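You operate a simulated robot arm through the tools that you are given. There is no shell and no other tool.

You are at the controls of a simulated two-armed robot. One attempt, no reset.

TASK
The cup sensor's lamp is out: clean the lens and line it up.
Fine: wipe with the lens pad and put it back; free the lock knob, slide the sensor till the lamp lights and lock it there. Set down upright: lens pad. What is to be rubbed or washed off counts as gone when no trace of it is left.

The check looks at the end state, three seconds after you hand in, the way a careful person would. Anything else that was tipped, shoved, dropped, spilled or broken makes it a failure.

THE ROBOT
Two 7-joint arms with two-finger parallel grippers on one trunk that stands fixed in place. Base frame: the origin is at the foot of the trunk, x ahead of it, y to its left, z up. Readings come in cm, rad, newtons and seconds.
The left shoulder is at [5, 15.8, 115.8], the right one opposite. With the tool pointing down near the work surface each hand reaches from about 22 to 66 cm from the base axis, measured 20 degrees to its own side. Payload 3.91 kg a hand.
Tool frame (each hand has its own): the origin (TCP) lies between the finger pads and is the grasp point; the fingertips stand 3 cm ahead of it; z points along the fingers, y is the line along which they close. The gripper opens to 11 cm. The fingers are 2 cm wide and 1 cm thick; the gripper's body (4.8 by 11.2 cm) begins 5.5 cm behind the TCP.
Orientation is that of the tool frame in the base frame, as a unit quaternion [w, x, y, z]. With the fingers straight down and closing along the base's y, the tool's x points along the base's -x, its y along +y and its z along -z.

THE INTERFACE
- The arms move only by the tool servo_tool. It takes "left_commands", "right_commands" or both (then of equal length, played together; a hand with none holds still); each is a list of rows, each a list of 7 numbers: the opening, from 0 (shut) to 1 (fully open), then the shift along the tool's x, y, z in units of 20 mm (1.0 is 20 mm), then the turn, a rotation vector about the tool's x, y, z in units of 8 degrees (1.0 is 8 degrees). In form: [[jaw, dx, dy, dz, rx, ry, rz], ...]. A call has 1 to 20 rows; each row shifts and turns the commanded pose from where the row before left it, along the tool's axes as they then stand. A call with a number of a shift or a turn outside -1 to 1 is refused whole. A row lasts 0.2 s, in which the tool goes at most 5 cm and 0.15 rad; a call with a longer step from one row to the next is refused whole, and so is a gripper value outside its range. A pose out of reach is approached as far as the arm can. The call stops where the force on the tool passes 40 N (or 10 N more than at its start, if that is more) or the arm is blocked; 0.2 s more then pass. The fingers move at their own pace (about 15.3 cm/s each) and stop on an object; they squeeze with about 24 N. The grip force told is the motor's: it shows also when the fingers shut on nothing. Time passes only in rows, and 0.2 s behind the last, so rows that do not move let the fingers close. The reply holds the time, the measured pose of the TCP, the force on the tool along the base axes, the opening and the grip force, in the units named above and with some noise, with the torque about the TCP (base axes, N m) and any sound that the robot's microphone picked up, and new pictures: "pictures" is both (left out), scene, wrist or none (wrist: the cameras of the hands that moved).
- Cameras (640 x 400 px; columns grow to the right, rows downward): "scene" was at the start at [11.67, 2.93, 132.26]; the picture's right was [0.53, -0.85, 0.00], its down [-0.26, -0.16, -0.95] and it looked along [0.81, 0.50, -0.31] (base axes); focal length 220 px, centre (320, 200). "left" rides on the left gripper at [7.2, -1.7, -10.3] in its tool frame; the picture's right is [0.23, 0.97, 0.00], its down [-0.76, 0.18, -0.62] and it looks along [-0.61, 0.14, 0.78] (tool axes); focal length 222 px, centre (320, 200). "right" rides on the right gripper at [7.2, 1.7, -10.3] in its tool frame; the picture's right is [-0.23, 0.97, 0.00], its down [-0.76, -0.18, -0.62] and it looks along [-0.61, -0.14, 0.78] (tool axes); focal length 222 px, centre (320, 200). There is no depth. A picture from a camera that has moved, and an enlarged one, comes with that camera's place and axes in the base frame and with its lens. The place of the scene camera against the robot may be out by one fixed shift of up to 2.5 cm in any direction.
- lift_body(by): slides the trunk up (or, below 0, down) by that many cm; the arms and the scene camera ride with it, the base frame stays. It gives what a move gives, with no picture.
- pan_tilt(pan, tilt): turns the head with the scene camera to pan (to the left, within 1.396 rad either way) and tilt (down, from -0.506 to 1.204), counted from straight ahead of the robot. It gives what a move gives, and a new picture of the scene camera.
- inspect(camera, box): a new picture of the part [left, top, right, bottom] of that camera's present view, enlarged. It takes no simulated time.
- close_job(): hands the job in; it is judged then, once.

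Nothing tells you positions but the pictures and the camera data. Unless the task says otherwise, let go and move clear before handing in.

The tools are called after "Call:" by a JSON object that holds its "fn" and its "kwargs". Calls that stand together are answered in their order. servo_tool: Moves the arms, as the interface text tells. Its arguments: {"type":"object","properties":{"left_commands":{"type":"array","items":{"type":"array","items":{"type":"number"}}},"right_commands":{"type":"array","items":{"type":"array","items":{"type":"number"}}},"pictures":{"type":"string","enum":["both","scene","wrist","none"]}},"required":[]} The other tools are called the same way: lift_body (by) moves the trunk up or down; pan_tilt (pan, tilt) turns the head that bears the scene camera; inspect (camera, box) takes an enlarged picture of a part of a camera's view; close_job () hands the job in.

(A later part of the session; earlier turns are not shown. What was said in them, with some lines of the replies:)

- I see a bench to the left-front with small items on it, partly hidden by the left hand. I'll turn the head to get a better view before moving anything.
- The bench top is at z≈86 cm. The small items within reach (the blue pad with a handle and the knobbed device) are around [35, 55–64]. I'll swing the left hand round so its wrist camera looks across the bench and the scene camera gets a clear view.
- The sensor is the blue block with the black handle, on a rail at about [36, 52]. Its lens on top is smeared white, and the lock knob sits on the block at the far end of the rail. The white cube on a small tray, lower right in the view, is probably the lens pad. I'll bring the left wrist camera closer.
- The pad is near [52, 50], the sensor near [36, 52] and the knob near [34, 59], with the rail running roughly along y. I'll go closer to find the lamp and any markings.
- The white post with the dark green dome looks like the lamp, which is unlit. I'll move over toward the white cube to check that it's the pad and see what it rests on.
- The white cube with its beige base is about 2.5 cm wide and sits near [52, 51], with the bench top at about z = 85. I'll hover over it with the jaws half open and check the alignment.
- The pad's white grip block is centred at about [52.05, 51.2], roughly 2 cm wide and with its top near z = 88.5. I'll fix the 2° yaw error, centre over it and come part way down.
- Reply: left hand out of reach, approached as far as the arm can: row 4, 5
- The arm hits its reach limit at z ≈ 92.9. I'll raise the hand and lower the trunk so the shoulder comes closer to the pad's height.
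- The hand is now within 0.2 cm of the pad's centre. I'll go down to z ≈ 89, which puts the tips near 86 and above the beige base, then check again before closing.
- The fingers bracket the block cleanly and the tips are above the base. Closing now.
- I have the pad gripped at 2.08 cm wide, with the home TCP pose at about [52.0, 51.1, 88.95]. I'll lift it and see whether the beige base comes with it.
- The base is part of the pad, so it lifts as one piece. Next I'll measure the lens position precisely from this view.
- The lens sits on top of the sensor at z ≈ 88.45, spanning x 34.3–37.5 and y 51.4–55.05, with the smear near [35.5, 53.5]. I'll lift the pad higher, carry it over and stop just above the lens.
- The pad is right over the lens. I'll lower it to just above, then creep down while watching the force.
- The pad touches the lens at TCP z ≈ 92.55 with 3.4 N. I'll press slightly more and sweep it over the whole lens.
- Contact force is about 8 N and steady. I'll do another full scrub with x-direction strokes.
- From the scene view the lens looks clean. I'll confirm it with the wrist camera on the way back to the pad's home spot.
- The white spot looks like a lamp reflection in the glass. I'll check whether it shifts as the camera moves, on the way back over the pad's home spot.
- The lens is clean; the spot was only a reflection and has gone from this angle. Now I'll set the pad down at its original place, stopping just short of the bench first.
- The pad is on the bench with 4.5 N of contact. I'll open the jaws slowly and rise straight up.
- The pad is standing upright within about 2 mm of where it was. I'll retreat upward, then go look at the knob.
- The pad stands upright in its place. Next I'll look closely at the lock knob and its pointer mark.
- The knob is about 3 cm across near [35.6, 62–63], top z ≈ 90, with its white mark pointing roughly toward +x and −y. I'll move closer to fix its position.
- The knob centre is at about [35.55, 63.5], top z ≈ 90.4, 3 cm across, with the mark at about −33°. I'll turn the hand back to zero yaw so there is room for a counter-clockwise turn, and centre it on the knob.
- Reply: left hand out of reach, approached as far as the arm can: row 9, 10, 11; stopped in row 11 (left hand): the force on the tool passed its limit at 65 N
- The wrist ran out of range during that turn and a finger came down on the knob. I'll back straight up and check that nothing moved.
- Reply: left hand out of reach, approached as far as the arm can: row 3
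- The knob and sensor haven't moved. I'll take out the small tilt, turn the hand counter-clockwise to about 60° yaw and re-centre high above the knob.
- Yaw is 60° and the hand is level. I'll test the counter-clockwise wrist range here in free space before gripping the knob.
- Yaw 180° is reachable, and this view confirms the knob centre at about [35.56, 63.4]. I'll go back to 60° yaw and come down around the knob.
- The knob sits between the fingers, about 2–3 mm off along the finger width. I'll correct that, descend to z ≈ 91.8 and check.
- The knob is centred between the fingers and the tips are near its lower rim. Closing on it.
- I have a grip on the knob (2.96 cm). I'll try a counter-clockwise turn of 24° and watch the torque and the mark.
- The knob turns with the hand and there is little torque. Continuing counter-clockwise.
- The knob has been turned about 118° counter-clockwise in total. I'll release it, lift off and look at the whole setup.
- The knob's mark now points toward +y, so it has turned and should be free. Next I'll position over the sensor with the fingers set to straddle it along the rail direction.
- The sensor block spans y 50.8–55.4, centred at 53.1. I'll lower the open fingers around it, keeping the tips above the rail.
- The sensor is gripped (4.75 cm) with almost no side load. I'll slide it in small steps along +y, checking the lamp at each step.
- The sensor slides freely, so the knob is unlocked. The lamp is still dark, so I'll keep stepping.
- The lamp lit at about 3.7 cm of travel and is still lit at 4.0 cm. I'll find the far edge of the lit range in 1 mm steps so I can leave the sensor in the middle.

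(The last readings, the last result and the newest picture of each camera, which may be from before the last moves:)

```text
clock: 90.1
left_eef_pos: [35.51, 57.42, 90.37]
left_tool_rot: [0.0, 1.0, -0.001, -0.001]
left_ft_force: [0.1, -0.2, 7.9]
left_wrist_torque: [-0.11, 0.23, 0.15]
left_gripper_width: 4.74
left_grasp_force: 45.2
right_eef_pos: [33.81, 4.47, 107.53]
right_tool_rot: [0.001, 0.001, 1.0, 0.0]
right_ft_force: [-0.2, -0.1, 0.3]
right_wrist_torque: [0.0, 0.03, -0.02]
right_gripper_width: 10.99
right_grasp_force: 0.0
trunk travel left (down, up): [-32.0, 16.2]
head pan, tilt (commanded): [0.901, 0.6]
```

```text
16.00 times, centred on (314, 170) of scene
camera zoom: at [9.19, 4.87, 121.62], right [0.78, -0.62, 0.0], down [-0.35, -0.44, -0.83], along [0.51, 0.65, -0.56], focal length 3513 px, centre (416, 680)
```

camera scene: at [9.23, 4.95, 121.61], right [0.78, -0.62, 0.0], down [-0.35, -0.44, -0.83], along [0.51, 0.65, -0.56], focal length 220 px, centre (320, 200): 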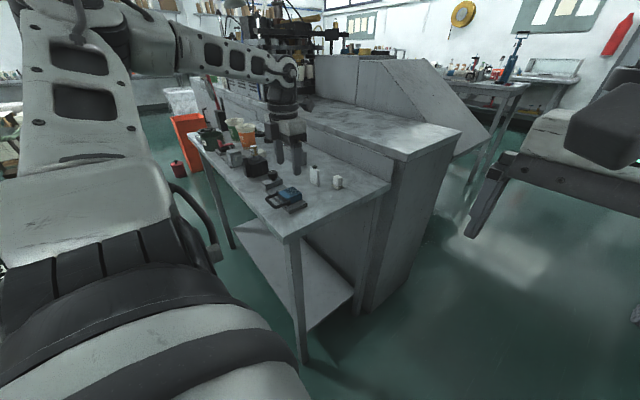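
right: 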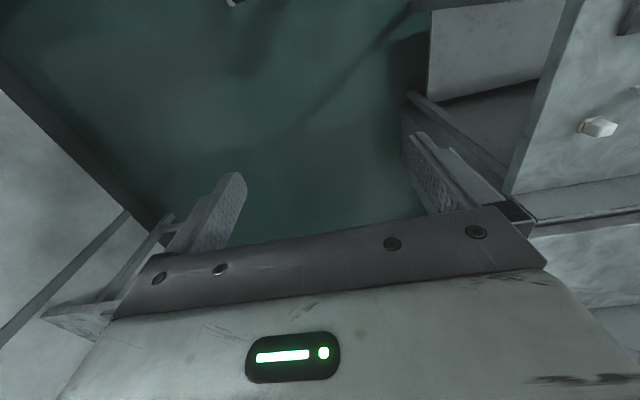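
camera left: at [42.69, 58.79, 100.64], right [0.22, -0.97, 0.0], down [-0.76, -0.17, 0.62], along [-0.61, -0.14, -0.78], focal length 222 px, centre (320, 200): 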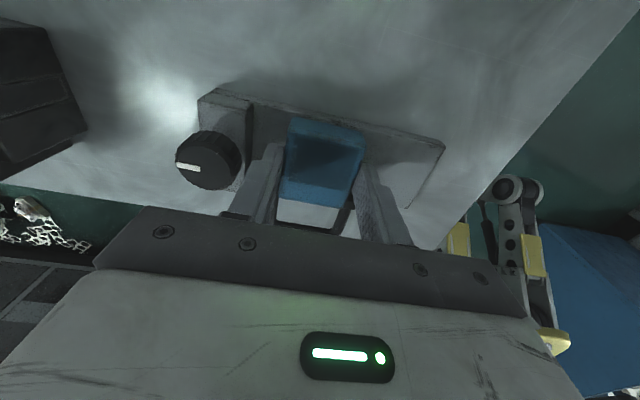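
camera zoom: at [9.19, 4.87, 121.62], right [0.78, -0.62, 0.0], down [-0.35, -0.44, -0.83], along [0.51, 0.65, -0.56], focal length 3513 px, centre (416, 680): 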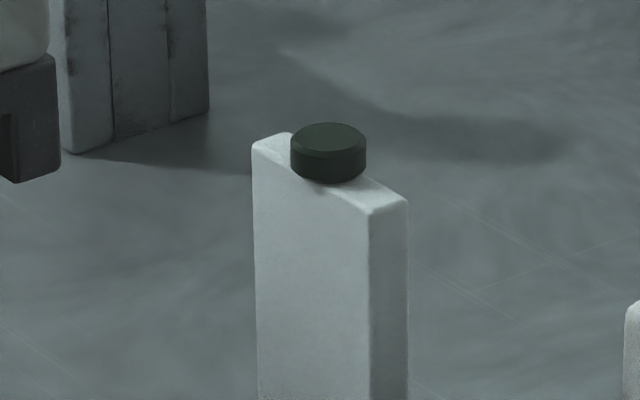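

The lamp goes dark again at 4.3 cm. I'll step back to find the lower edge.

Call:
{"fn": "servo_tool", "kwargs": {"left_commands": [[0.4, 0, 0.1, 0, 0, 0, 0], [0.4, 0, 0.1, 0, 0, 0, 0], [0.4, 0, 0.1, 0, 0, 0, 0], [0.4, 0, 0.05, 0, 0, 0, 0], [0.4, 0, 0, 0, 0, 0, 0]], "pictures": "none"}}

Call:
{"fn": "inspect", "kwargs": {"camera": "scene", "box": [298, 160, 330, 180]}}

Call:
{"fn": "servo_tool", "kwargs": {"left_commands": [[0.4, 0, 0.05, 0, 0, 0, 0], [0.4, 0, 0, 0, 0, 0, 0]], "pictures": "none"}}

Call:
{"fn": "inspect", "kwargs": {"camera": "scene", "box": [298, 160, 330, 180]}}

```text
clock: 91.3
left_eef_pos: [35.31, 56.66, 90.19]
left_tool_rot: [0.0, 1.0, -0.001, -0.001]
left_ft_force: [-2.0, 0.7, 7.5]
left_wrist_torque: [0.44, 0.48, 0.33]
left_gripper_width: 4.74
left_grasp_force: 44.2
right_eef_pos: [33.68, 4.4, 107.41]
right_tool_rot: [0.002, 0.0, 1.0, 0.0]
right_ft_force: [0.6, 0.0, 0.2]
right_wrist_torque: [0.02, -0.05, 0.0]
right_gripper_width: 11.0
right_grasp_force: 0.0
trunk travel left (down, up): [-32.0, 16.2]
head pan, tilt (commanded): [0.901, 0.6]
```

```text
16.00 times, centred on (314, 170) of scene
camera zoom: at [9.18, 4.88, 121.62], right [0.78, -0.62, 0.0], down [-0.35, -0.44, -0.83], along [0.51, 0.65, -0.56], focal length 3513 px, centre (416, 680)
```

zoom: 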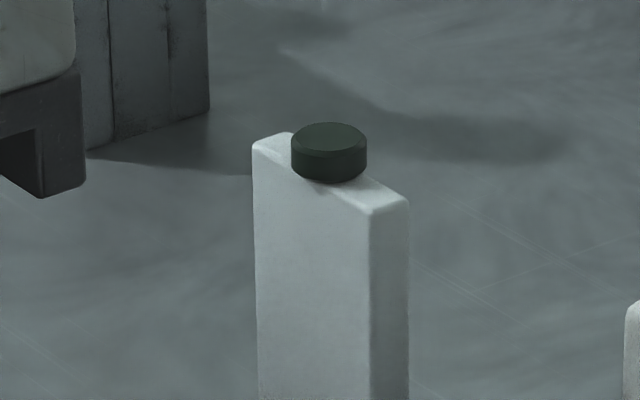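

```text
clock: 91.9
left_eef_pos: [35.4, 56.57, 90.34]
left_tool_rot: [0.0, 1.0, -0.002, 0.0]
left_ft_force: [-2.9, 1.2, 6.1]
left_wrist_torque: [0.37, 0.31, 0.19]
left_gripper_width: 4.75
left_grasp_force: 45.2
right_eef_pos: [33.78, 4.54, 107.49]
right_tool_rot: [0.002, 0.0, 1.0, 0.001]
right_ft_force: [0.1, -0.2, 1.1]
right_wrist_torque: [-0.02, 0.02, -0.02]
right_gripper_width: 11.0
right_grasp_force: 0.2
trunk travel left (down, up): [-32.0, 16.2]
head pan, tilt (commanded): [0.901, 0.6]
```

```text
16.00 times, centred on (314, 170) of scene
camera zoom: at [9.18, 4.89, 121.62], right [0.78, -0.62, 0.0], down [-0.35, -0.44, -0.83], along [0.51, 0.65, -0.56], focal length 3513 px, centre (416, 680)
```

zoom: 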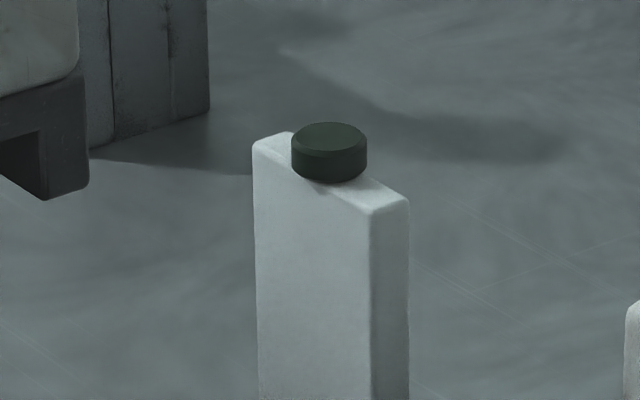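

The lit range runs from about 3.65 to 4.25 cm. I'll set the sensor at about 3.95 cm, confirm the lamp, then open the fingers gently.

Call:
{"fn": "servo_tool", "kwargs": {"left_commands": [[0.4, 0, -0.1, 0, 0, 0, 0], [0.4, 0, -0.1, 0, 0, 0, 0], [0.4, 0, -0.025, 0, 0, 0, 0], [0.4, 0, 0, 0, 0, 0, 0], [0.4, 0, 0, 0, 0, 0, 0]], "pictures": "none"}}

Call:
{"fn": "inspect", "kwargs": {"camera": "scene", "box": [240, 155, 336, 215]}}

Call:
{"fn": "servo_tool", "kwargs": {"left_commands": [[0.435, 0, 0, 0, 0, 0, 0], [0.45, 0, 0, 0, 0, 0, 0], [0.47, 0, 0, 0, 0, 0, 0], [0.5, 0, 0, 0, 0, 0, 0], [0.55, 0, 0, 0, 0, 0, 0], [0.55, 0, 0, 0, 0, 0, 0]], "pictures": "none"}}

Call:
{"fn": "inspect", "kwargs": {"camera": "scene", "box": [240, 155, 336, 215]}}

```text
clock: 93.1
left_eef_pos: [35.35, 56.97, 90.36]
left_tool_rot: [0.001, 1.0, -0.002, 0.0]
left_ft_force: [-0.1, 0.4, 2.7]
left_wrist_torque: [-0.24, 0.13, 0.15]
left_gripper_width: 4.77
left_grasp_force: 44.7
right_eef_pos: [33.75, 4.51, 107.54]
right_tool_rot: [-0.001, 0.0, 1.0, 0.001]
right_ft_force: [-0.6, -0.1, 0.8]
right_wrist_torque: [-0.04, -0.01, 0.01]
right_gripper_width: 10.99
right_grasp_force: 0.1
trunk travel left (down, up): [-32.0, 16.2]
head pan, tilt (commanded): [0.901, 0.6]
```

```text
6.67 times, centred on (288, 185) of scene
camera zoom: at [9.22, 4.93, 121.61], right [0.78, -0.62, 0.0], down [-0.35, -0.44, -0.83], along [0.51, 0.65, -0.56], focal length 1464 px, centre (533, 300)
```

zoom: 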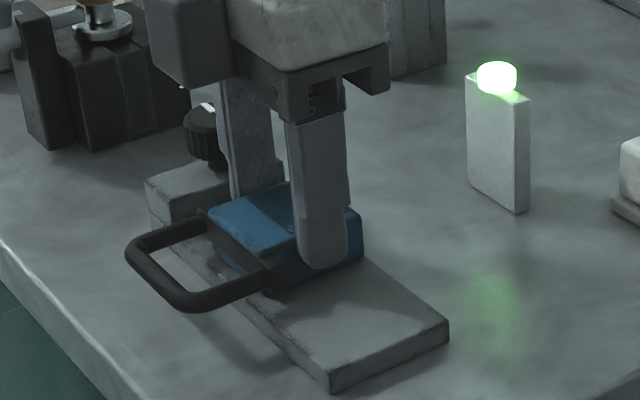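

```text
clock: 94.5
left_eef_pos: [35.41, 56.95, 90.25]
left_tool_rot: [-0.001, 1.0, -0.001, -0.001]
left_ft_force: [-0.1, -0.2, -0.2]
left_wrist_torque: [-0.02, 0.0, 0.02]
left_gripper_width: 6.08
left_grasp_force: 0.1
right_eef_pos: [33.86, 4.58, 107.43]
right_tool_rot: [0.001, 0.001, 1.0, 0.001]
right_ft_force: [0.1, -0.5, -0.4]
right_wrist_torque: [0.01, 0.0, 0.01]
right_gripper_width: 11.02
right_grasp_force: 0.0
trunk travel left (down, up): [-32.0, 16.2]
head pan, tilt (commanded): [0.901, 0.6]
```

```text
6.67 times, centred on (288, 185) of scene
camera zoom: at [9.23, 4.95, 121.61], right [0.78, -0.62, 0.0], down [-0.35, -0.44, -0.83], along [0.51, 0.65, -0.56], focal length 1464 px, centre (533, 300)
```

zoom: 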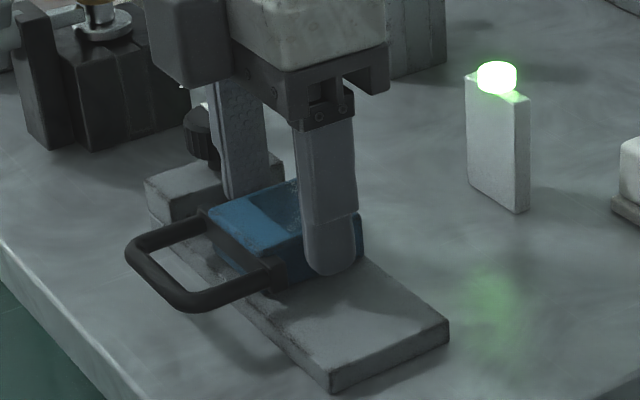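

The lamp stays lit with the sensor released. I'll lift straight up, then go to the knob with a narrower opening to keep clear of the sensor.

Call:
{"fn": "servo_tool", "kwargs": {"left_commands": [[0.55, 0, 0, -0.5, 0, 0, 0], [0.55, 0, 0, -0.8, 0, 0, 0], [0.55, 0, 0, -0.9, 0, 0, 0], [0.55, 0, 0, -0.9, 0, 0, 0], [0.55, 0, 0, -0.9, 0, 0, 0], [0.4, 0.06, -0.8, 0, 0, 0, 0], [0.4, 0, -0.8, 0, 0, 0, 0], [0.4, 0, -0.8, 0, 0, 0, 0], [0.4, 0, -0.75, 0, 0, 0, 0], [0.4, 0, 0, 0, 0, 0, 0]], "pictures": "both"}}

Call:
{"fn": "inspect", "kwargs": {"camera": "scene", "box": [240, 155, 336, 215]}}

Call:
{"fn": "inspect", "kwargs": {"camera": "left", "box": [272, 80, 400, 160]}}

```text
clock: 96.7
left_eef_pos: [35.5, 63.32, 98.16]
left_tool_rot: [0.0, 1.0, -0.002, -0.001]
left_ft_force: [-0.3, -0.1, -0.1]
left_wrist_torque: [-0.01, -0.01, 0.0]
left_gripper_width: 4.41
left_grasp_force: 0.1
right_eef_pos: [33.8, 4.65, 107.48]
right_tool_rot: [0.0, 0.0, 1.0, 0.001]
right_ft_force: [0.2, -0.3, 0.2]
right_wrist_torque: [0.0, 0.0, -0.02]
right_gripper_width: 11.01
right_grasp_force: 0.1
trunk travel left (down, up): [-32.0, 16.2]
head pan, tilt (commanded): [0.901, 0.6]
camera scene: at [9.23, 4.95, 121.61], right [0.78, -0.62, 0.0], down [-0.35, -0.44, -0.83], along [0.51, 0.65, -0.56], focal length 220 px, centre (320, 200)
camera left: at [42.84, 65.09, 108.57], right [0.22, -0.97, 0.0], down [-0.76, -0.17, 0.62], along [-0.61, -0.14, -0.78], focal length 222 px, centre (320, 200)
```

scene: 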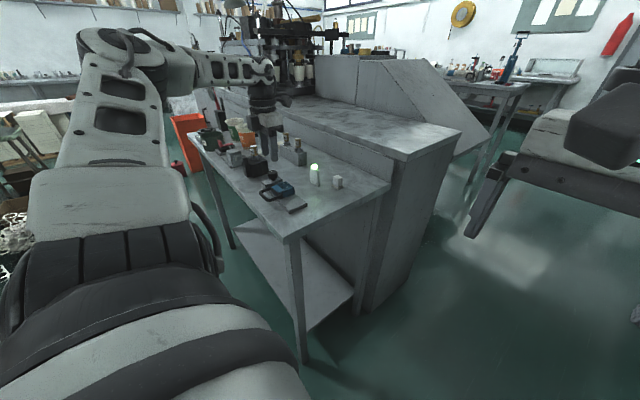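
left: 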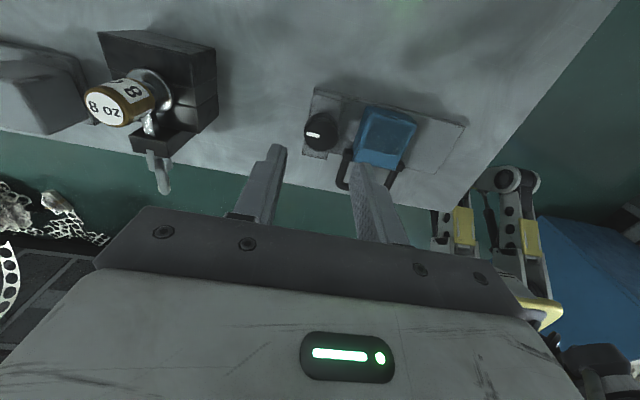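

```text
6.67 times, centred on (288, 185) of scene
camera zoom: at [9.23, 4.95, 121.61], right [0.78, -0.62, 0.0], down [-0.35, -0.44, -0.83], along [0.51, 0.65, -0.56], focal length 1464 px, centre (533, 300)
```

zoom: 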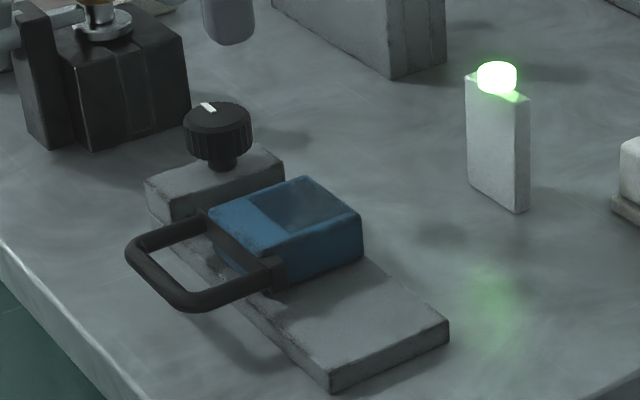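

```text
5.00 times, centred on (336, 120) of left
camera zoom: at [42.84, 65.09, 108.57], right [0.22, -0.97, 0.0], down [-0.76, -0.17, 0.62], along [-0.61, -0.14, -0.78], focal length 1111 px, centre (240, 600)
```

zoom: 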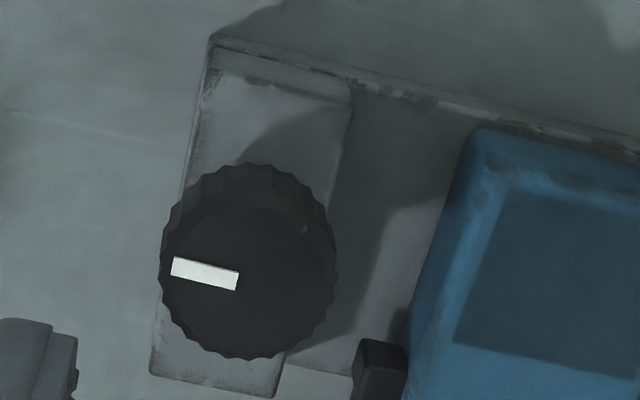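

The lamp is lit, the sensor is released, and I'm centred on the knob at [35.5, 63.3]. I'll descend, check and grip.

Call:
{"fn": "servo_tool", "kwargs": {"left_commands": [[0.4, 0, 0, 0.8, 0, 0, 0], [0.4, 0, 0, 0.8, 0, 0, 0], [0.4, 0, 0, 0.8, 0, 0, 0], [0.4, 0, 0, 0.5, 0, 0, 0], [0.4, 0, 0, 0.28, 0, 0, 0], [0.4, 0, 0, 0, 0, 0, 0]], "pictures": "none"}}

Call:
{"fn": "inspect", "kwargs": {"camera": "left", "box": [240, 110, 400, 210]}}

Call:
{"fn": "inspect", "kwargs": {"camera": "scene", "box": [240, 155, 336, 215]}}

```text
clock: 98.1
left_eef_pos: [35.45, 63.33, 91.96]
left_tool_rot: [0.0, 1.0, -0.001, -0.001]
left_ft_force: [0.3, 0.5, 0.5]
left_wrist_torque: [-0.03, -0.04, -0.02]
left_gripper_width: 4.4
left_grasp_force: 0.0
right_eef_pos: [33.9, 4.56, 107.49]
right_tool_rot: [0.0, 0.0, 1.0, 0.0]
right_ft_force: [-0.6, 0.1, 0.9]
right_wrist_torque: [0.03, -0.02, 0.01]
right_gripper_width: 11.0
right_grasp_force: 0.1
trunk travel left (down, up): [-32.0, 16.2]
head pan, tilt (commanded): [0.901, 0.6]
```

```text
4.00 times, centred on (320, 160) of left
camera zoom: at [42.8, 65.0, 102.25], right [0.22, -0.97, 0.0], down [-0.76, -0.17, 0.62], along [-0.61, -0.14, -0.78], focal length 888 px, centre (320, 360)
```

zoom: 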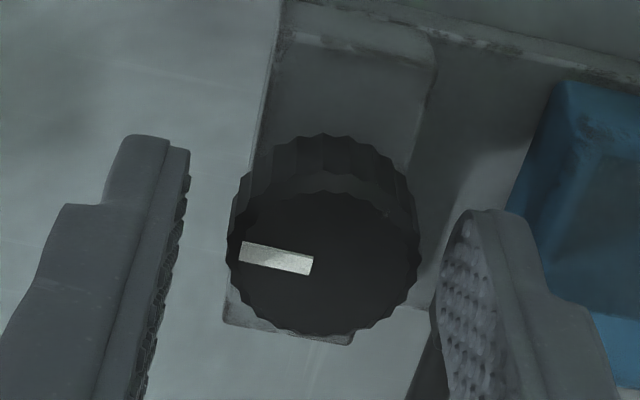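

```text
6.67 times, centred on (288, 185) of scene
camera zoom: at [9.23, 4.95, 121.61], right [0.78, -0.62, 0.0], down [-0.35, -0.44, -0.83], along [0.51, 0.65, -0.56], focal length 1464 px, centre (533, 300)
```

zoom: 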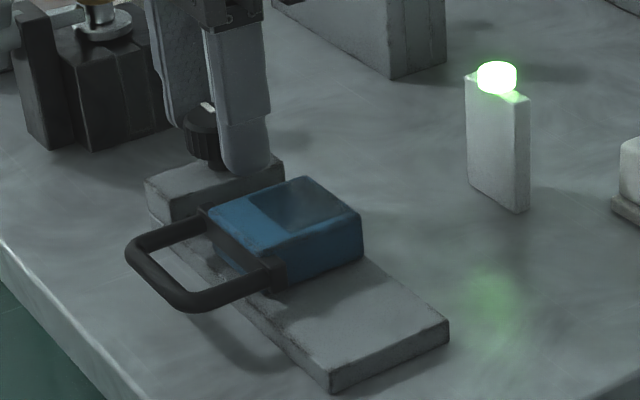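

Call:
{"fn": "servo_tool", "kwargs": {"left_commands": [[0.4, 0, 0.05, 0, 0, 0, 0], [0.33, 0, 0, 0, 0, 0, 0], [0.27, 0, 0, 0, 0, 0, 0], [0.1, 0, 0, 0, 0, 0, 0], [0.0, 0, 0, 0, 0, 0, 0], [0.0, 0, 0, 0, 0, 0, 0]], "pictures": "none"}}

Call:
{"fn": "inspect", "kwargs": {"camera": "left", "box": [240, 110, 400, 210]}}

Call:
{"fn": "inspect", "kwargs": {"camera": "scene", "box": [240, 155, 336, 215]}}

```text
clock: 99.5
left_eef_pos: [35.47, 63.3, 91.91]
left_tool_rot: [0.0, 1.0, -0.002, 0.0]
left_ft_force: [0.6, 5.1, 1.3]
left_wrist_torque: [-0.13, 0.01, -0.03]
left_gripper_width: 2.94
left_grasp_force: 45.0
right_eef_pos: [33.87, 4.54, 107.45]
right_tool_rot: [0.0, -0.001, 1.0, 0.0]
right_ft_force: [-0.4, 0.0, 0.0]
right_wrist_torque: [-0.01, -0.02, -0.01]
right_gripper_width: 11.02
right_grasp_force: 0.1
trunk travel left (down, up): [-32.0, 16.2]
head pan, tilt (commanded): [0.901, 0.6]
```

```text
4.00 times, centred on (320, 160) of left
camera zoom: at [42.8, 64.95, 102.26], right [0.22, -0.97, 0.0], down [-0.76, -0.18, 0.62], along [-0.61, -0.14, -0.78], focal length 888 px, centre (320, 360)
```

zoom: 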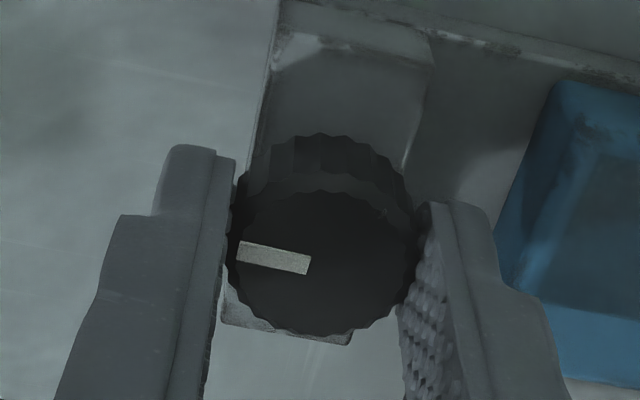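

```text
6.67 times, centred on (288, 185) of scene
camera zoom: at [9.23, 4.99, 121.61], right [0.78, -0.62, 0.0], down [-0.35, -0.44, -0.82], along [0.51, 0.65, -0.57], focal length 1464 px, centre (533, 300)
```

zoom: 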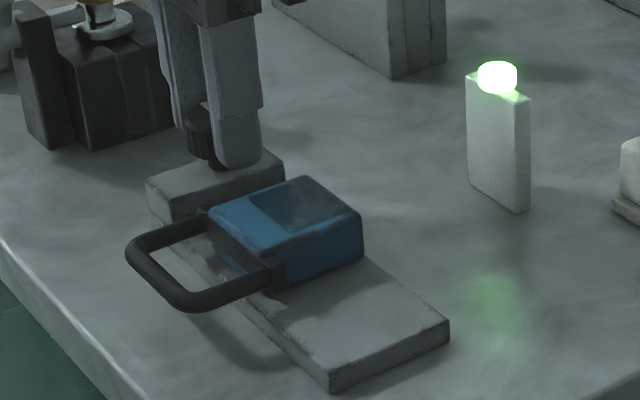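

The knob is gripped with little side load. Turning clockwise in stages, watching the lamp.

Call:
{"fn": "servo_tool", "kwargs": {"left_commands": [[0, 0, 0, 0, 0, 0, 0.5], [0, 0, 0, 0, 0, 0, 0.5], [0, 0, 0, 0, 0, 0, 0.5], [0, 0, 0, 0, 0, 0, 0.5], [0, 0, 0, 0, 0, 0, 0.5], [0, 0, 0, 0, 0, 0, 0.5], [0, 0, 0, 0, 0, 0, 0.5], [0, 0, 0, 0, 0, 0, 0.5], [0, 0, 0, 0, 0, 0, 0]], "pictures": "none"}}

Call:
{"fn": "inspect", "kwargs": {"camera": "left", "box": [240, 110, 400, 210]}}

Call:
{"fn": "inspect", "kwargs": {"camera": "scene", "box": [240, 155, 336, 215]}}

```text
clock: 101.5
left_eef_pos: [35.49, 63.25, 91.89]
left_tool_rot: [0.0, 0.96, -0.279, -0.001]
left_ft_force: [-5.1, -2.4, -0.7]
left_wrist_torque: [0.56, 0.41, 0.0]
left_gripper_width: 2.98
left_grasp_force: 44.8
right_eef_pos: [33.85, 4.5, 107.62]
right_tool_rot: [0.001, 0.001, 1.0, 0.001]
right_ft_force: [-0.1, -0.1, 0.3]
right_wrist_torque: [-0.02, 0.02, -0.01]
right_gripper_width: 11.0
right_grasp_force: 0.1
trunk travel left (down, up): [-32.0, 16.2]
head pan, tilt (commanded): [0.901, 0.6]
```

```text
4.00 times, centred on (320, 160) of left
camera zoom: at [42.58, 60.86, 102.26], right [-0.33, -0.94, 0.0], down [-0.74, 0.26, 0.62], along [-0.59, 0.2, -0.78], focal length 888 px, centre (320, 360)
```

zoom: 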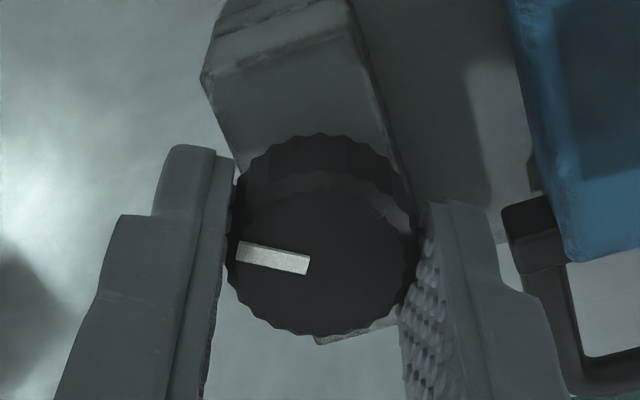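

```text
6.67 times, centred on (288, 185) of scene
camera zoom: at [9.19, 4.91, 121.61], right [0.78, -0.62, 0.0], down [-0.35, -0.44, -0.83], along [0.51, 0.65, -0.56], focal length 1464 px, centre (533, 300)
```

zoom: 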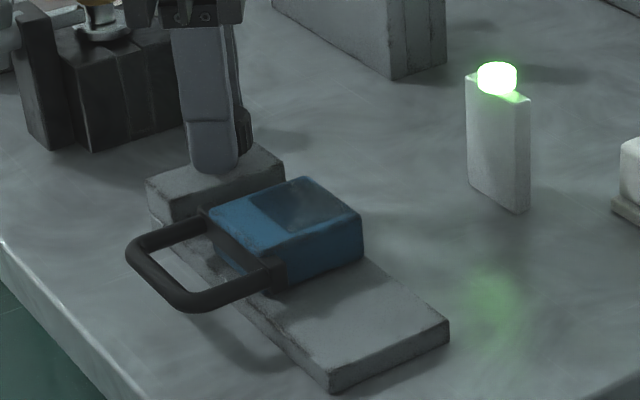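

Call:
{"fn": "servo_tool", "kwargs": {"left_commands": [[0, 0, 0, 0, 0, 0, 0.5], [0, 0, 0, 0, 0, 0, 0.5], [0, 0, 0, 0, 0, 0, 0.5], [0, 0, 0, 0, 0, 0, 0.5], [0, 0, 0, 0, 0, 0, 0.5], [0, 0, 0, 0, 0, 0, 0.5], [0, 0, 0, 0, 0, 0, 0.5], [0, 0, 0, 0, 0, 0, 0.5], [0, 0, 0, 0, 0, 0, 0.5], [0, 0, 0, 0, 0, 0, 0.5], [0, 0, 0, 0, 0, 0, 0]], "pictures": "none"}}

Call:
{"fn": "inspect", "kwargs": {"camera": "scene", "box": [240, 155, 336, 215]}}

```text
clock: 103.9
left_eef_pos: [35.43, 63.3, 92.0]
left_tool_rot: [0.0, 0.808, -0.59, 0.0]
left_ft_force: [-6.8, -0.3, 0.6]
left_wrist_torque: [0.18, -0.15, 0.01]
left_gripper_width: 2.95
left_grasp_force: 45.1
right_eef_pos: [33.79, 4.55, 107.5]
right_tool_rot: [0.001, 0.0, 1.0, 0.001]
right_ft_force: [0.4, -1.0, -0.3]
right_wrist_torque: [-0.01, -0.03, 0.01]
right_gripper_width: 11.01
right_grasp_force: 0.0
trunk travel left (down, up): [-32.0, 16.2]
head pan, tilt (commanded): [0.901, 0.6]
```

```text
6.67 times, centred on (288, 185) of scene
camera zoom: at [9.15, 4.93, 121.62], right [0.78, -0.62, 0.0], down [-0.35, -0.44, -0.83], along [0.51, 0.65, -0.56], focal length 1464 px, centre (533, 300)
```

zoom: 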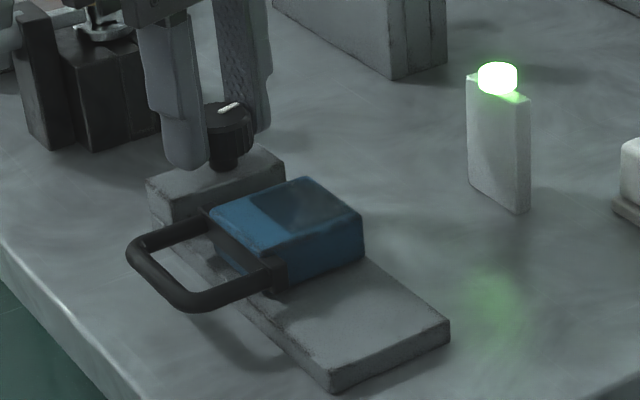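

Call:
{"fn": "servo_tool", "kwargs": {"left_commands": [[0, 0, 0, 0, 0, 0, 0.5], [0, 0, 0, 0, 0, 0, 0.5], [0, 0, 0, 0, 0, 0, 0.5], [0, 0, 0, 0, 0, 0, 0.5], [0, 0, 0, 0, 0, 0, 0.5], [0, 0, 0, 0, 0, 0, 0.5], [0, 0, 0, 0, 0, 0, 0.5], [0, 0, 0, 0, 0, 0, 0]], "pictures": "none"}}

Call:
{"fn": "inspect", "kwargs": {"camera": "left", "box": [240, 110, 400, 210]}}

Call:
{"fn": "inspect", "kwargs": {"camera": "scene", "box": [240, 155, 336, 215]}}

```text
clock: 105.7
left_eef_pos: [35.45, 63.26, 92.03]
left_tool_rot: [-0.001, -0.64, 0.768, 0.001]
left_ft_force: [-2.3, 3.0, 5.3]
left_wrist_torque: [-0.81, 0.65, 0.0]
left_gripper_width: 2.94
left_grasp_force: 45.1
right_eef_pos: [33.72, 4.45, 107.62]
right_tool_rot: [0.001, 0.0, 1.0, 0.001]
right_ft_force: [0.5, -0.3, -0.2]
right_wrist_torque: [0.01, 0.01, -0.01]
right_gripper_width: 10.99
right_grasp_force: 0.0
trunk travel left (down, up): [-32.0, 16.2]
head pan, tilt (commanded): [0.901, 0.6]
```

```text
4.00 times, centred on (320, 160) of left
camera zoom: at [35.98, 55.9, 102.26], right [-1.0, -0.05, 0.0], down [-0.04, 0.78, 0.62], along [-0.03, 0.62, -0.78], focal length 888 px, centre (320, 360)
```

zoom: 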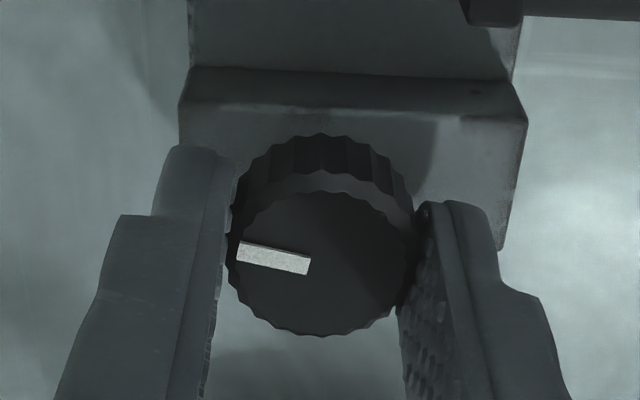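

```text
6.67 times, centred on (288, 185) of scene
camera zoom: at [9.2, 4.94, 121.62], right [0.78, -0.62, 0.0], down [-0.35, -0.44, -0.83], along [0.51, 0.65, -0.56], focal length 1464 px, centre (533, 300)
```

zoom: 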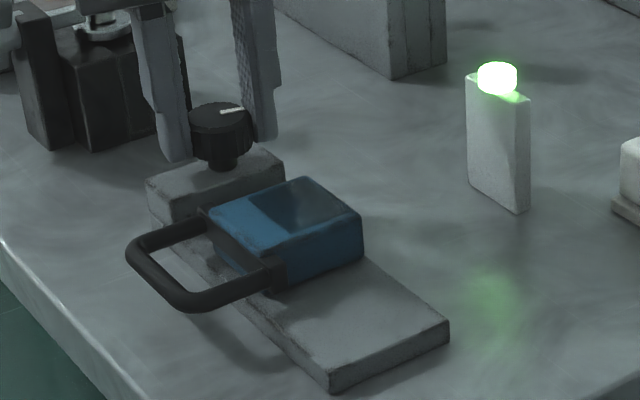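

Call:
{"fn": "servo_tool", "kwargs": {"left_commands": [[0, 0, 0, 0, 0, 0, 0.5], [0, 0, 0, 0, 0, 0, 0.5], [0, 0, 0, 0, 0, 0, 0.5], [0, 0, 0, 0, 0, 0, 0.5], [0, 0, 0, 0, 0, 0, 0.3], [0, 0, 0, 0, 0, 0, 0]], "pictures": "none"}}

Call:
{"fn": "inspect", "kwargs": {"camera": "left", "box": [240, 110, 400, 210]}}

Call:
{"fn": "inspect", "kwargs": {"camera": "scene", "box": [240, 155, 336, 215]}}

```text
clock: 107.1
left_eef_pos: [35.55, 63.31, 91.96]
left_tool_rot: [0.001, -0.51, 0.86, 0.0]
left_ft_force: [-0.3, -0.9, 0.3]
left_wrist_torque: [1.06, -0.36, 0.09]
left_gripper_width: 2.96
left_grasp_force: 44.9
right_eef_pos: [33.66, 4.53, 107.49]
right_tool_rot: [0.0, 0.0, 1.0, 0.001]
right_ft_force: [0.0, -0.2, 0.4]
right_wrist_torque: [0.03, -0.01, 0.0]
right_gripper_width: 11.0
right_grasp_force: 0.0
trunk travel left (down, up): [-32.0, 16.2]
head pan, tilt (commanded): [0.901, 0.6]
```

```text
4.00 times, centred on (320, 160) of left
camera zoom: at [33.62, 56.16, 102.27], right [-0.96, 0.27, 0.0], down [0.21, 0.75, 0.62], along [0.17, 0.6, -0.78], focal length 888 px, centre (320, 360)
```

zoom: 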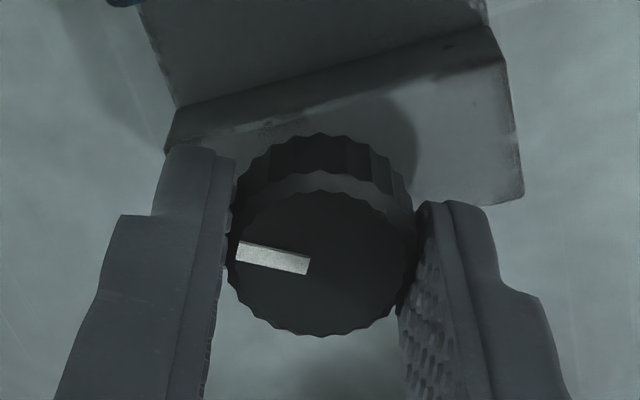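

```text
6.67 times, centred on (288, 185) of scene
camera zoom: at [9.21, 4.92, 121.61], right [0.78, -0.62, 0.0], down [-0.35, -0.44, -0.83], along [0.51, 0.65, -0.56], focal length 1464 px, centre (533, 300)
```

zoom: 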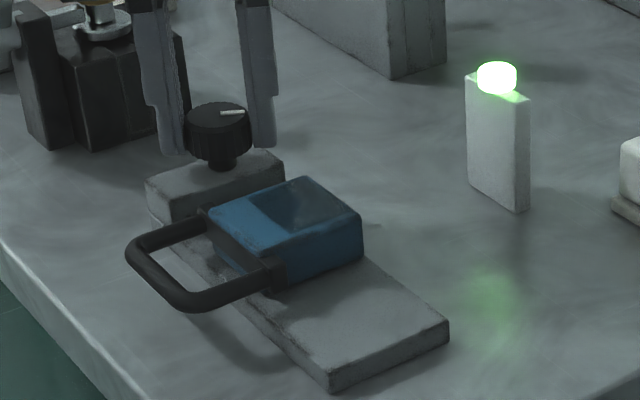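

The mark is back at its original angle and the lamp is still lit. I'll try a few more degrees to feel for the locked stop.

Call:
{"fn": "servo_tool", "kwargs": {"left_commands": [[0, 0, 0, 0, 0, 0, 0.25], [0, 0, 0, 0, 0, 0, 0.25], [0, 0, 0, 0, 0, 0, 0]], "pictures": "none"}}

Call:
{"fn": "inspect", "kwargs": {"camera": "left", "box": [240, 110, 400, 210]}}

```text
clock: 107.9
left_eef_pos: [35.53, 63.2, 91.97]
left_tool_rot: [0.0, -0.48, 0.877, 0.0]
left_ft_force: [1.8, -1.9, 2.7]
left_wrist_torque: [-0.37, -0.12, 0.5]
left_gripper_width: 2.94
left_grasp_force: 44.9
right_eef_pos: [33.84, 4.44, 107.54]
right_tool_rot: [0.0, 0.001, 1.0, 0.001]
right_ft_force: [0.2, -0.1, 0.1]
right_wrist_torque: [0.0, -0.02, 0.02]
right_gripper_width: 10.99
right_grasp_force: 0.0
trunk travel left (down, up): [-32.0, 16.2]
head pan, tilt (commanded): [0.901, 0.6]
```

```text
4.00 times, centred on (320, 160) of left
camera zoom: at [33.12, 56.29, 102.28], right [-0.94, 0.33, 0.0], down [0.26, 0.74, 0.62], along [0.21, 0.59, -0.78], focal length 888 px, centre (320, 360)
```

zoom: 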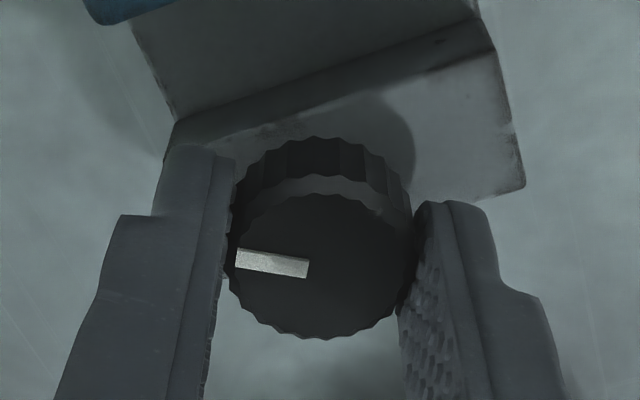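

The torque has risen to 0.5 N·m and the knob has stopped turning, so it's at its locked stop. I'll release it, lift clear and check everything.

Call:
{"fn": "servo_tool", "kwargs": {"left_commands": [[0.28, 0, 0, 0, 0, 0, 0], [0.35, 0, 0, 0, 0, 0, 0], [0.42, 0, 0, 0, 0, 0, 0], [0.45, 0, 0, 0, 0, 0, 0], [0.45, 0, 0, -0.4, 0, 0, 0], [0.45, 0, 0, -0.8, 0, 0, 0], [0.45, 0, 0, -1, 0, 0, 0], [0.45, 0, 0, -1, 0, 0, 0], [0.45, 0, 0, -1, 0, 0, 0], [0.45, 0, 0, 0, 0, 0, 0]], "pictures": "both"}}

Call:
{"fn": "inspect", "kwargs": {"camera": "scene", "box": [240, 155, 336, 215]}}

Call:
{"fn": "inspect", "kwargs": {"camera": "left", "box": [200, 30, 440, 180]}}

```text
clock: 110.1
left_eef_pos: [35.38, 63.25, 100.27]
left_tool_rot: [-0.001, -0.481, 0.877, -0.001]
left_ft_force: [0.0, -0.4, 0.0]
left_wrist_torque: [0.01, -0.01, -0.02]
left_gripper_width: 4.96
left_grasp_force: 0.1
right_eef_pos: [33.86, 4.51, 107.33]
right_tool_rot: [0.0, 0.0, 1.0, 0.0]
right_ft_force: [0.3, -0.5, -0.8]
right_wrist_torque: [0.0, -0.01, 0.0]
right_gripper_width: 11.0
right_grasp_force: 0.1
trunk travel left (down, up): [-32.0, 16.2]
head pan, tilt (commanded): [0.901, 0.6]
camera scene: at [9.23, 4.95, 121.61], right [0.78, -0.62, 0.0], down [-0.35, -0.44, -0.83], along [0.51, 0.65, -0.56], focal length 220 px, centre (320, 200)
camera left: at [33.09, 56.33, 110.59], right [-0.94, 0.33, 0.0], down [0.26, 0.74, 0.62], along [0.21, 0.59, -0.78], focal length 222 px, centre (320, 200)
```

scene: 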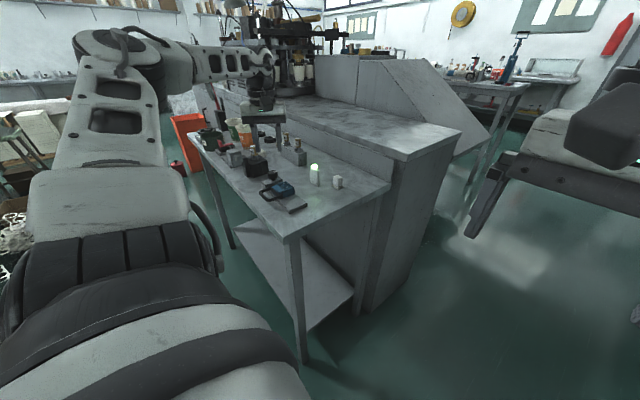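
left: 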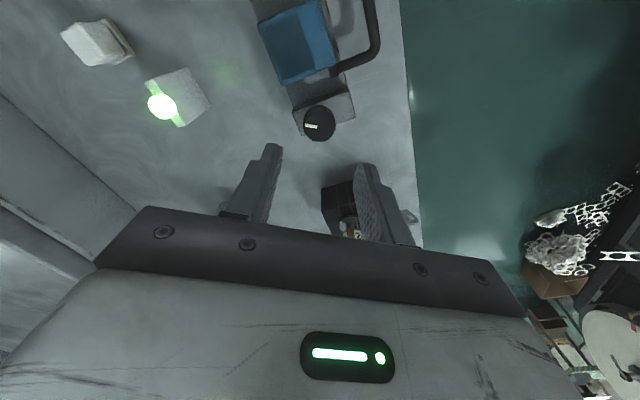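

```text
6.67 times, centred on (288, 185) of scene
camera zoom: at [9.23, 4.95, 121.61], right [0.78, -0.62, 0.0], down [-0.35, -0.44, -0.83], along [0.51, 0.65, -0.56], focal length 1464 px, centre (533, 300)
```

zoom: 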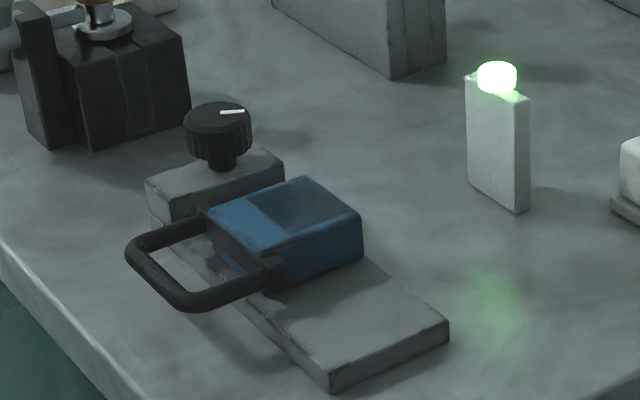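

```text
2.67 times, centred on (320, 105) of left
camera zoom: at [33.09, 56.33, 110.59], right [-0.94, 0.33, 0.0], down [0.26, 0.74, 0.62], along [0.21, 0.59, -0.78], focal length 592 px, centre (320, 453)
```

zoom: 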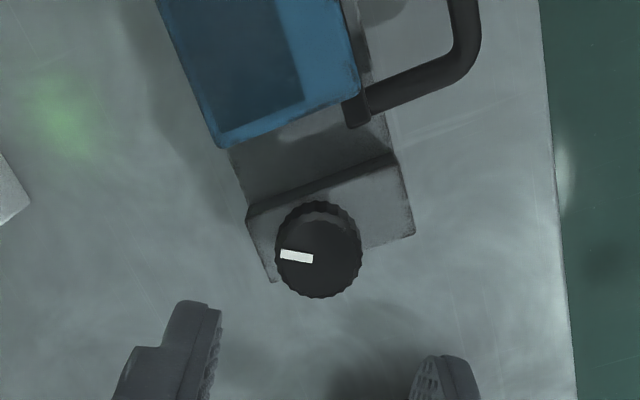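

The lamp is lit, the knob is at its stop and the sensor is clear. I'll compare the knob and lens with the start and move the arm away.

Call:
{"fn": "inspect", "kwargs": {"camera": "scene", "box": [250, 165, 298, 195]}}

Call:
{"fn": "servo_tool", "kwargs": {"left_commands": [[0.45, 0, 0, -1, 0, 0, 0], [0.45, 0, 0, -1, 0, 0, 0], [0.45, 1, 0, -0.3, 0, 0, 0], [0.45, 1, 0, -0.3, 0, 0, 0], [0.45, 1, 0, -0.3, 0, 0, 0], [0.45, 1, 0, -0.3, 0, 0, 0], [0.45, 1, 0, 0, 0, 0, 0], [0.45, 1, 0, 0, 0, 0, 0], [0.45, 1, 0, 0, 0, 0, 0], [0.45, 1, 0, 0, 0, 0, 0], [0.45, 1, 0, 0, 0, 0, 0], [0.45, 0, 0, 0, 0, 0, 0]], "pictures": "both"}}

Call:
{"fn": "inspect", "kwargs": {"camera": "left", "box": [200, 60, 440, 210]}}

Call:
{"fn": "inspect", "kwargs": {"camera": "scene", "box": [230, 135, 358, 215]}}

```text
13.33 times, centred on (274, 180) of scene
camera zoom: at [9.23, 4.95, 121.61], right [0.78, -0.62, 0.0], down [-0.35, -0.44, -0.83], along [0.51, 0.65, -0.56], focal length 2927 px, centre (933, 467)
```

zoom: 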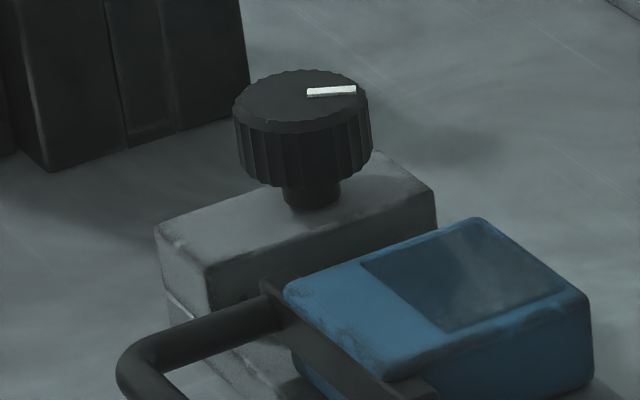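

```text
clock: 112.7
left_eef_pos: [25.82, 48.0, 106.59]
left_tool_rot: [-0.001, -0.48, 0.877, -0.001]
left_ft_force: [-1.0, 0.2, -0.8]
left_wrist_torque: [0.0, -0.03, -0.02]
left_gripper_width: 4.96
left_grasp_force: 0.1
right_eef_pos: [33.77, 4.46, 107.5]
right_tool_rot: [0.0, 0.0, 1.0, 0.001]
right_ft_force: [-0.1, 0.5, 0.3]
right_wrist_torque: [-0.02, -0.03, 0.01]
right_gripper_width: 10.99
right_grasp_force: 0.0
trunk travel left (down, up): [-32.0, 16.2]
head pan, tilt (commanded): [0.901, 0.6]
camera scene: at [9.23, 4.94, 121.61], right [0.78, -0.62, 0.0], down [-0.35, -0.44, -0.83], along [0.51, 0.65, -0.56], focal length 220 px, centre (320, 200)
camera left: at [23.4, 41.11, 116.94], right [-0.94, 0.33, 0.0], down [0.26, 0.74, 0.62], along [0.21, 0.59, -0.78], focal length 222 px, centre (320, 200)
```

scene: 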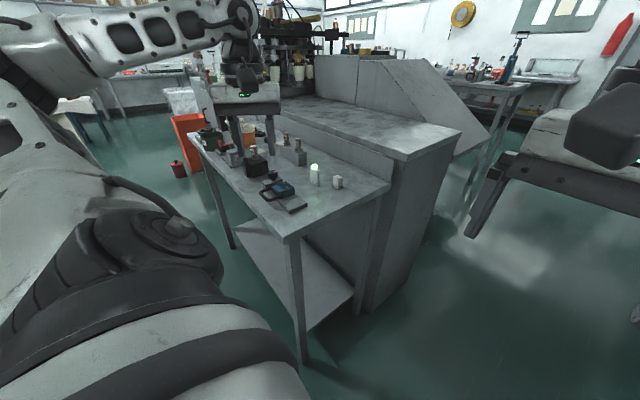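
left: 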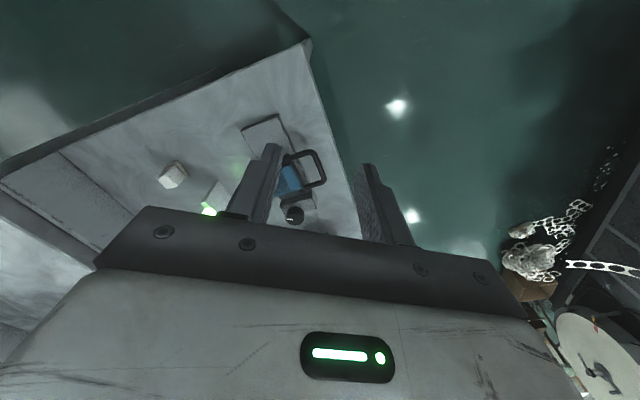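

```text
2.67 times, centred on (320, 135) of left
camera zoom: at [23.4, 41.11, 116.94], right [-0.94, 0.33, 0.0], down [0.26, 0.74, 0.62], along [0.21, 0.59, -0.78], focal length 592 px, centre (320, 373)
```

zoom: 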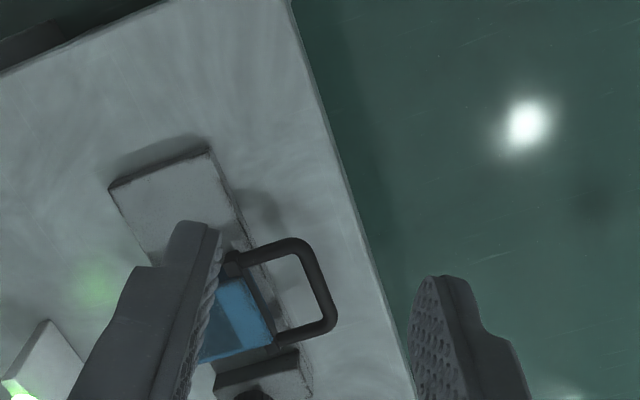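

```text
5.00 times, centred on (294, 175) of scene
camera zoom: at [9.23, 4.94, 121.61], right [0.78, -0.62, 0.0], down [-0.35, -0.44, -0.83], along [0.51, 0.65, -0.56], focal length 1098 px, centre (450, 325)
```

zoom: 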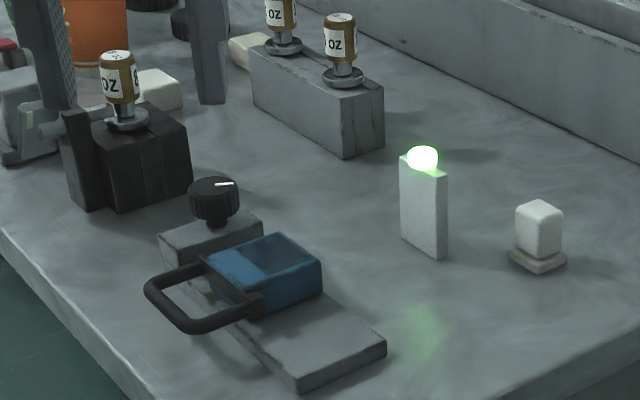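

The knob mark matches its starting angle. I'll take one last close look at the lens with nothing reflecting in it.

Call:
{"fn": "servo_tool", "kwargs": {"left_commands": [[0.45, 0, 1, -0.5, 0, 0, 0], [0.45, 0.5, 1, -0.5, 0, 0, 0], [0.45, 0.5, 0, 0, 0, 0, 0], [0.45, 0, 0, 0, 0, 0, 0]], "pictures": "wrist"}}

Call:
{"fn": "inspect", "kwargs": {"camera": "scene", "box": [260, 170, 308, 200]}}

Call:
{"fn": "inspect", "kwargs": {"camera": "left", "box": [200, 110, 296, 220]}}

```text
clock: 113.7
left_eef_pos: [21.42, 48.62, 108.71]
left_tool_rot: [-0.001, -0.481, 0.877, -0.001]
left_ft_force: [0.7, -0.4, 0.9]
left_wrist_torque: [0.0, 0.0, 0.04]
left_gripper_width: 4.92
left_grasp_force: 0.1
right_eef_pos: [33.85, 4.6, 107.52]
right_tool_rot: [0.0, 0.0, 1.0, 0.001]
right_ft_force: [-0.6, 1.1, -0.1]
right_wrist_torque: [-0.01, 0.03, 0.01]
right_gripper_width: 10.99
right_grasp_force: 0.0
trunk travel left (down, up): [-32.0, 16.2]
head pan, tilt (commanded): [0.901, 0.6]
camera left: at [19.02, 41.67, 119.04], right [-0.94, 0.33, 0.0], down [0.26, 0.74, 0.62], along [0.21, 0.59, -0.78], focal length 222 px, centre (320, 200)
```

left: 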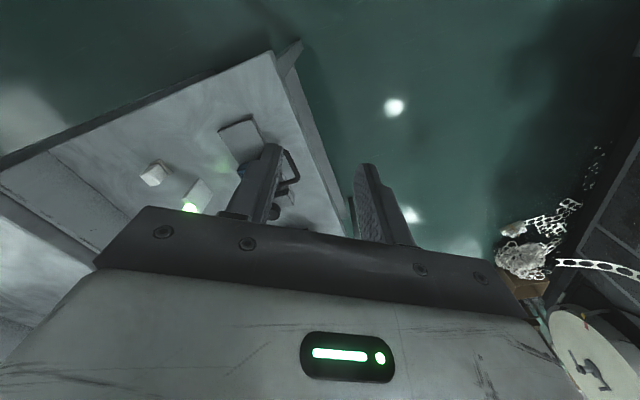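

```text
13.33 times, centred on (284, 185) of scene
camera zoom: at [9.23, 4.95, 121.61], right [0.78, -0.62, 0.0], down [-0.35, -0.44, -0.83], along [0.51, 0.65, -0.56], focal length 2927 px, centre (800, 400)
```

zoom: 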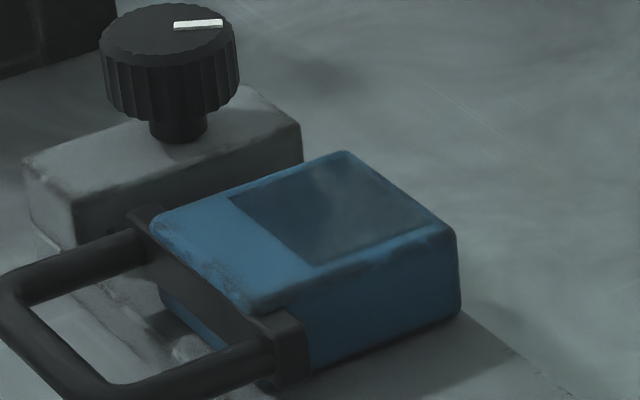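

```text
3.64 times, centred on (248, 165) of left
camera zoom: at [19.02, 41.67, 119.04], right [-0.94, 0.33, 0.0], down [0.26, 0.74, 0.62], along [0.21, 0.59, -0.78], focal length 808 px, centre (582, 327)
```

zoom: 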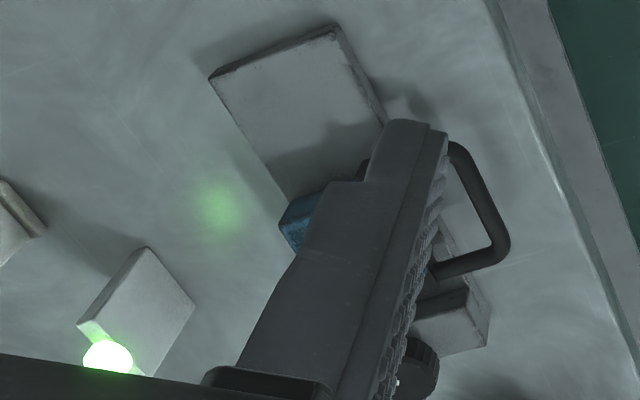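

The lens is clean with only faint soft reflections, the lamp is lit, and the knob is back at its locked stop. The pad stands upright in its place and the hand is clear, so I'm handing in.

Call:
{"fn": "close_job", "kwargs": {}}

```text
The job is handed in.
```

The lens is clean, the sensor is lined up and locked, and its lamp is lit. I've handed the job in, but no verdict came back.

- **Lens:** I wiped it with the pad until no smear showed from several angles. The last close-up showed only faint, soft reflections.
- **Pad:** It is back upright, about 2 mm from where it started.
- **Sensor:** I turned the knob counter-clockwise to free it and slid the sensor about 4 cm toward the knob. I left it in the middle of the roughly 6 mm stretch where the lamp stays lit.
- **Lock:** I turned the knob back until it stopped, with its mark at the starting angle. I didn't push on the sensor afterwards to test the lock.

One mishap: early on, the wrist ran out of range and a finger pressed down on the knob with about 65 N. I backed off at once, and neither the knob nor the sensor had moved.

I left the trunk 8 cm lower than at the start.
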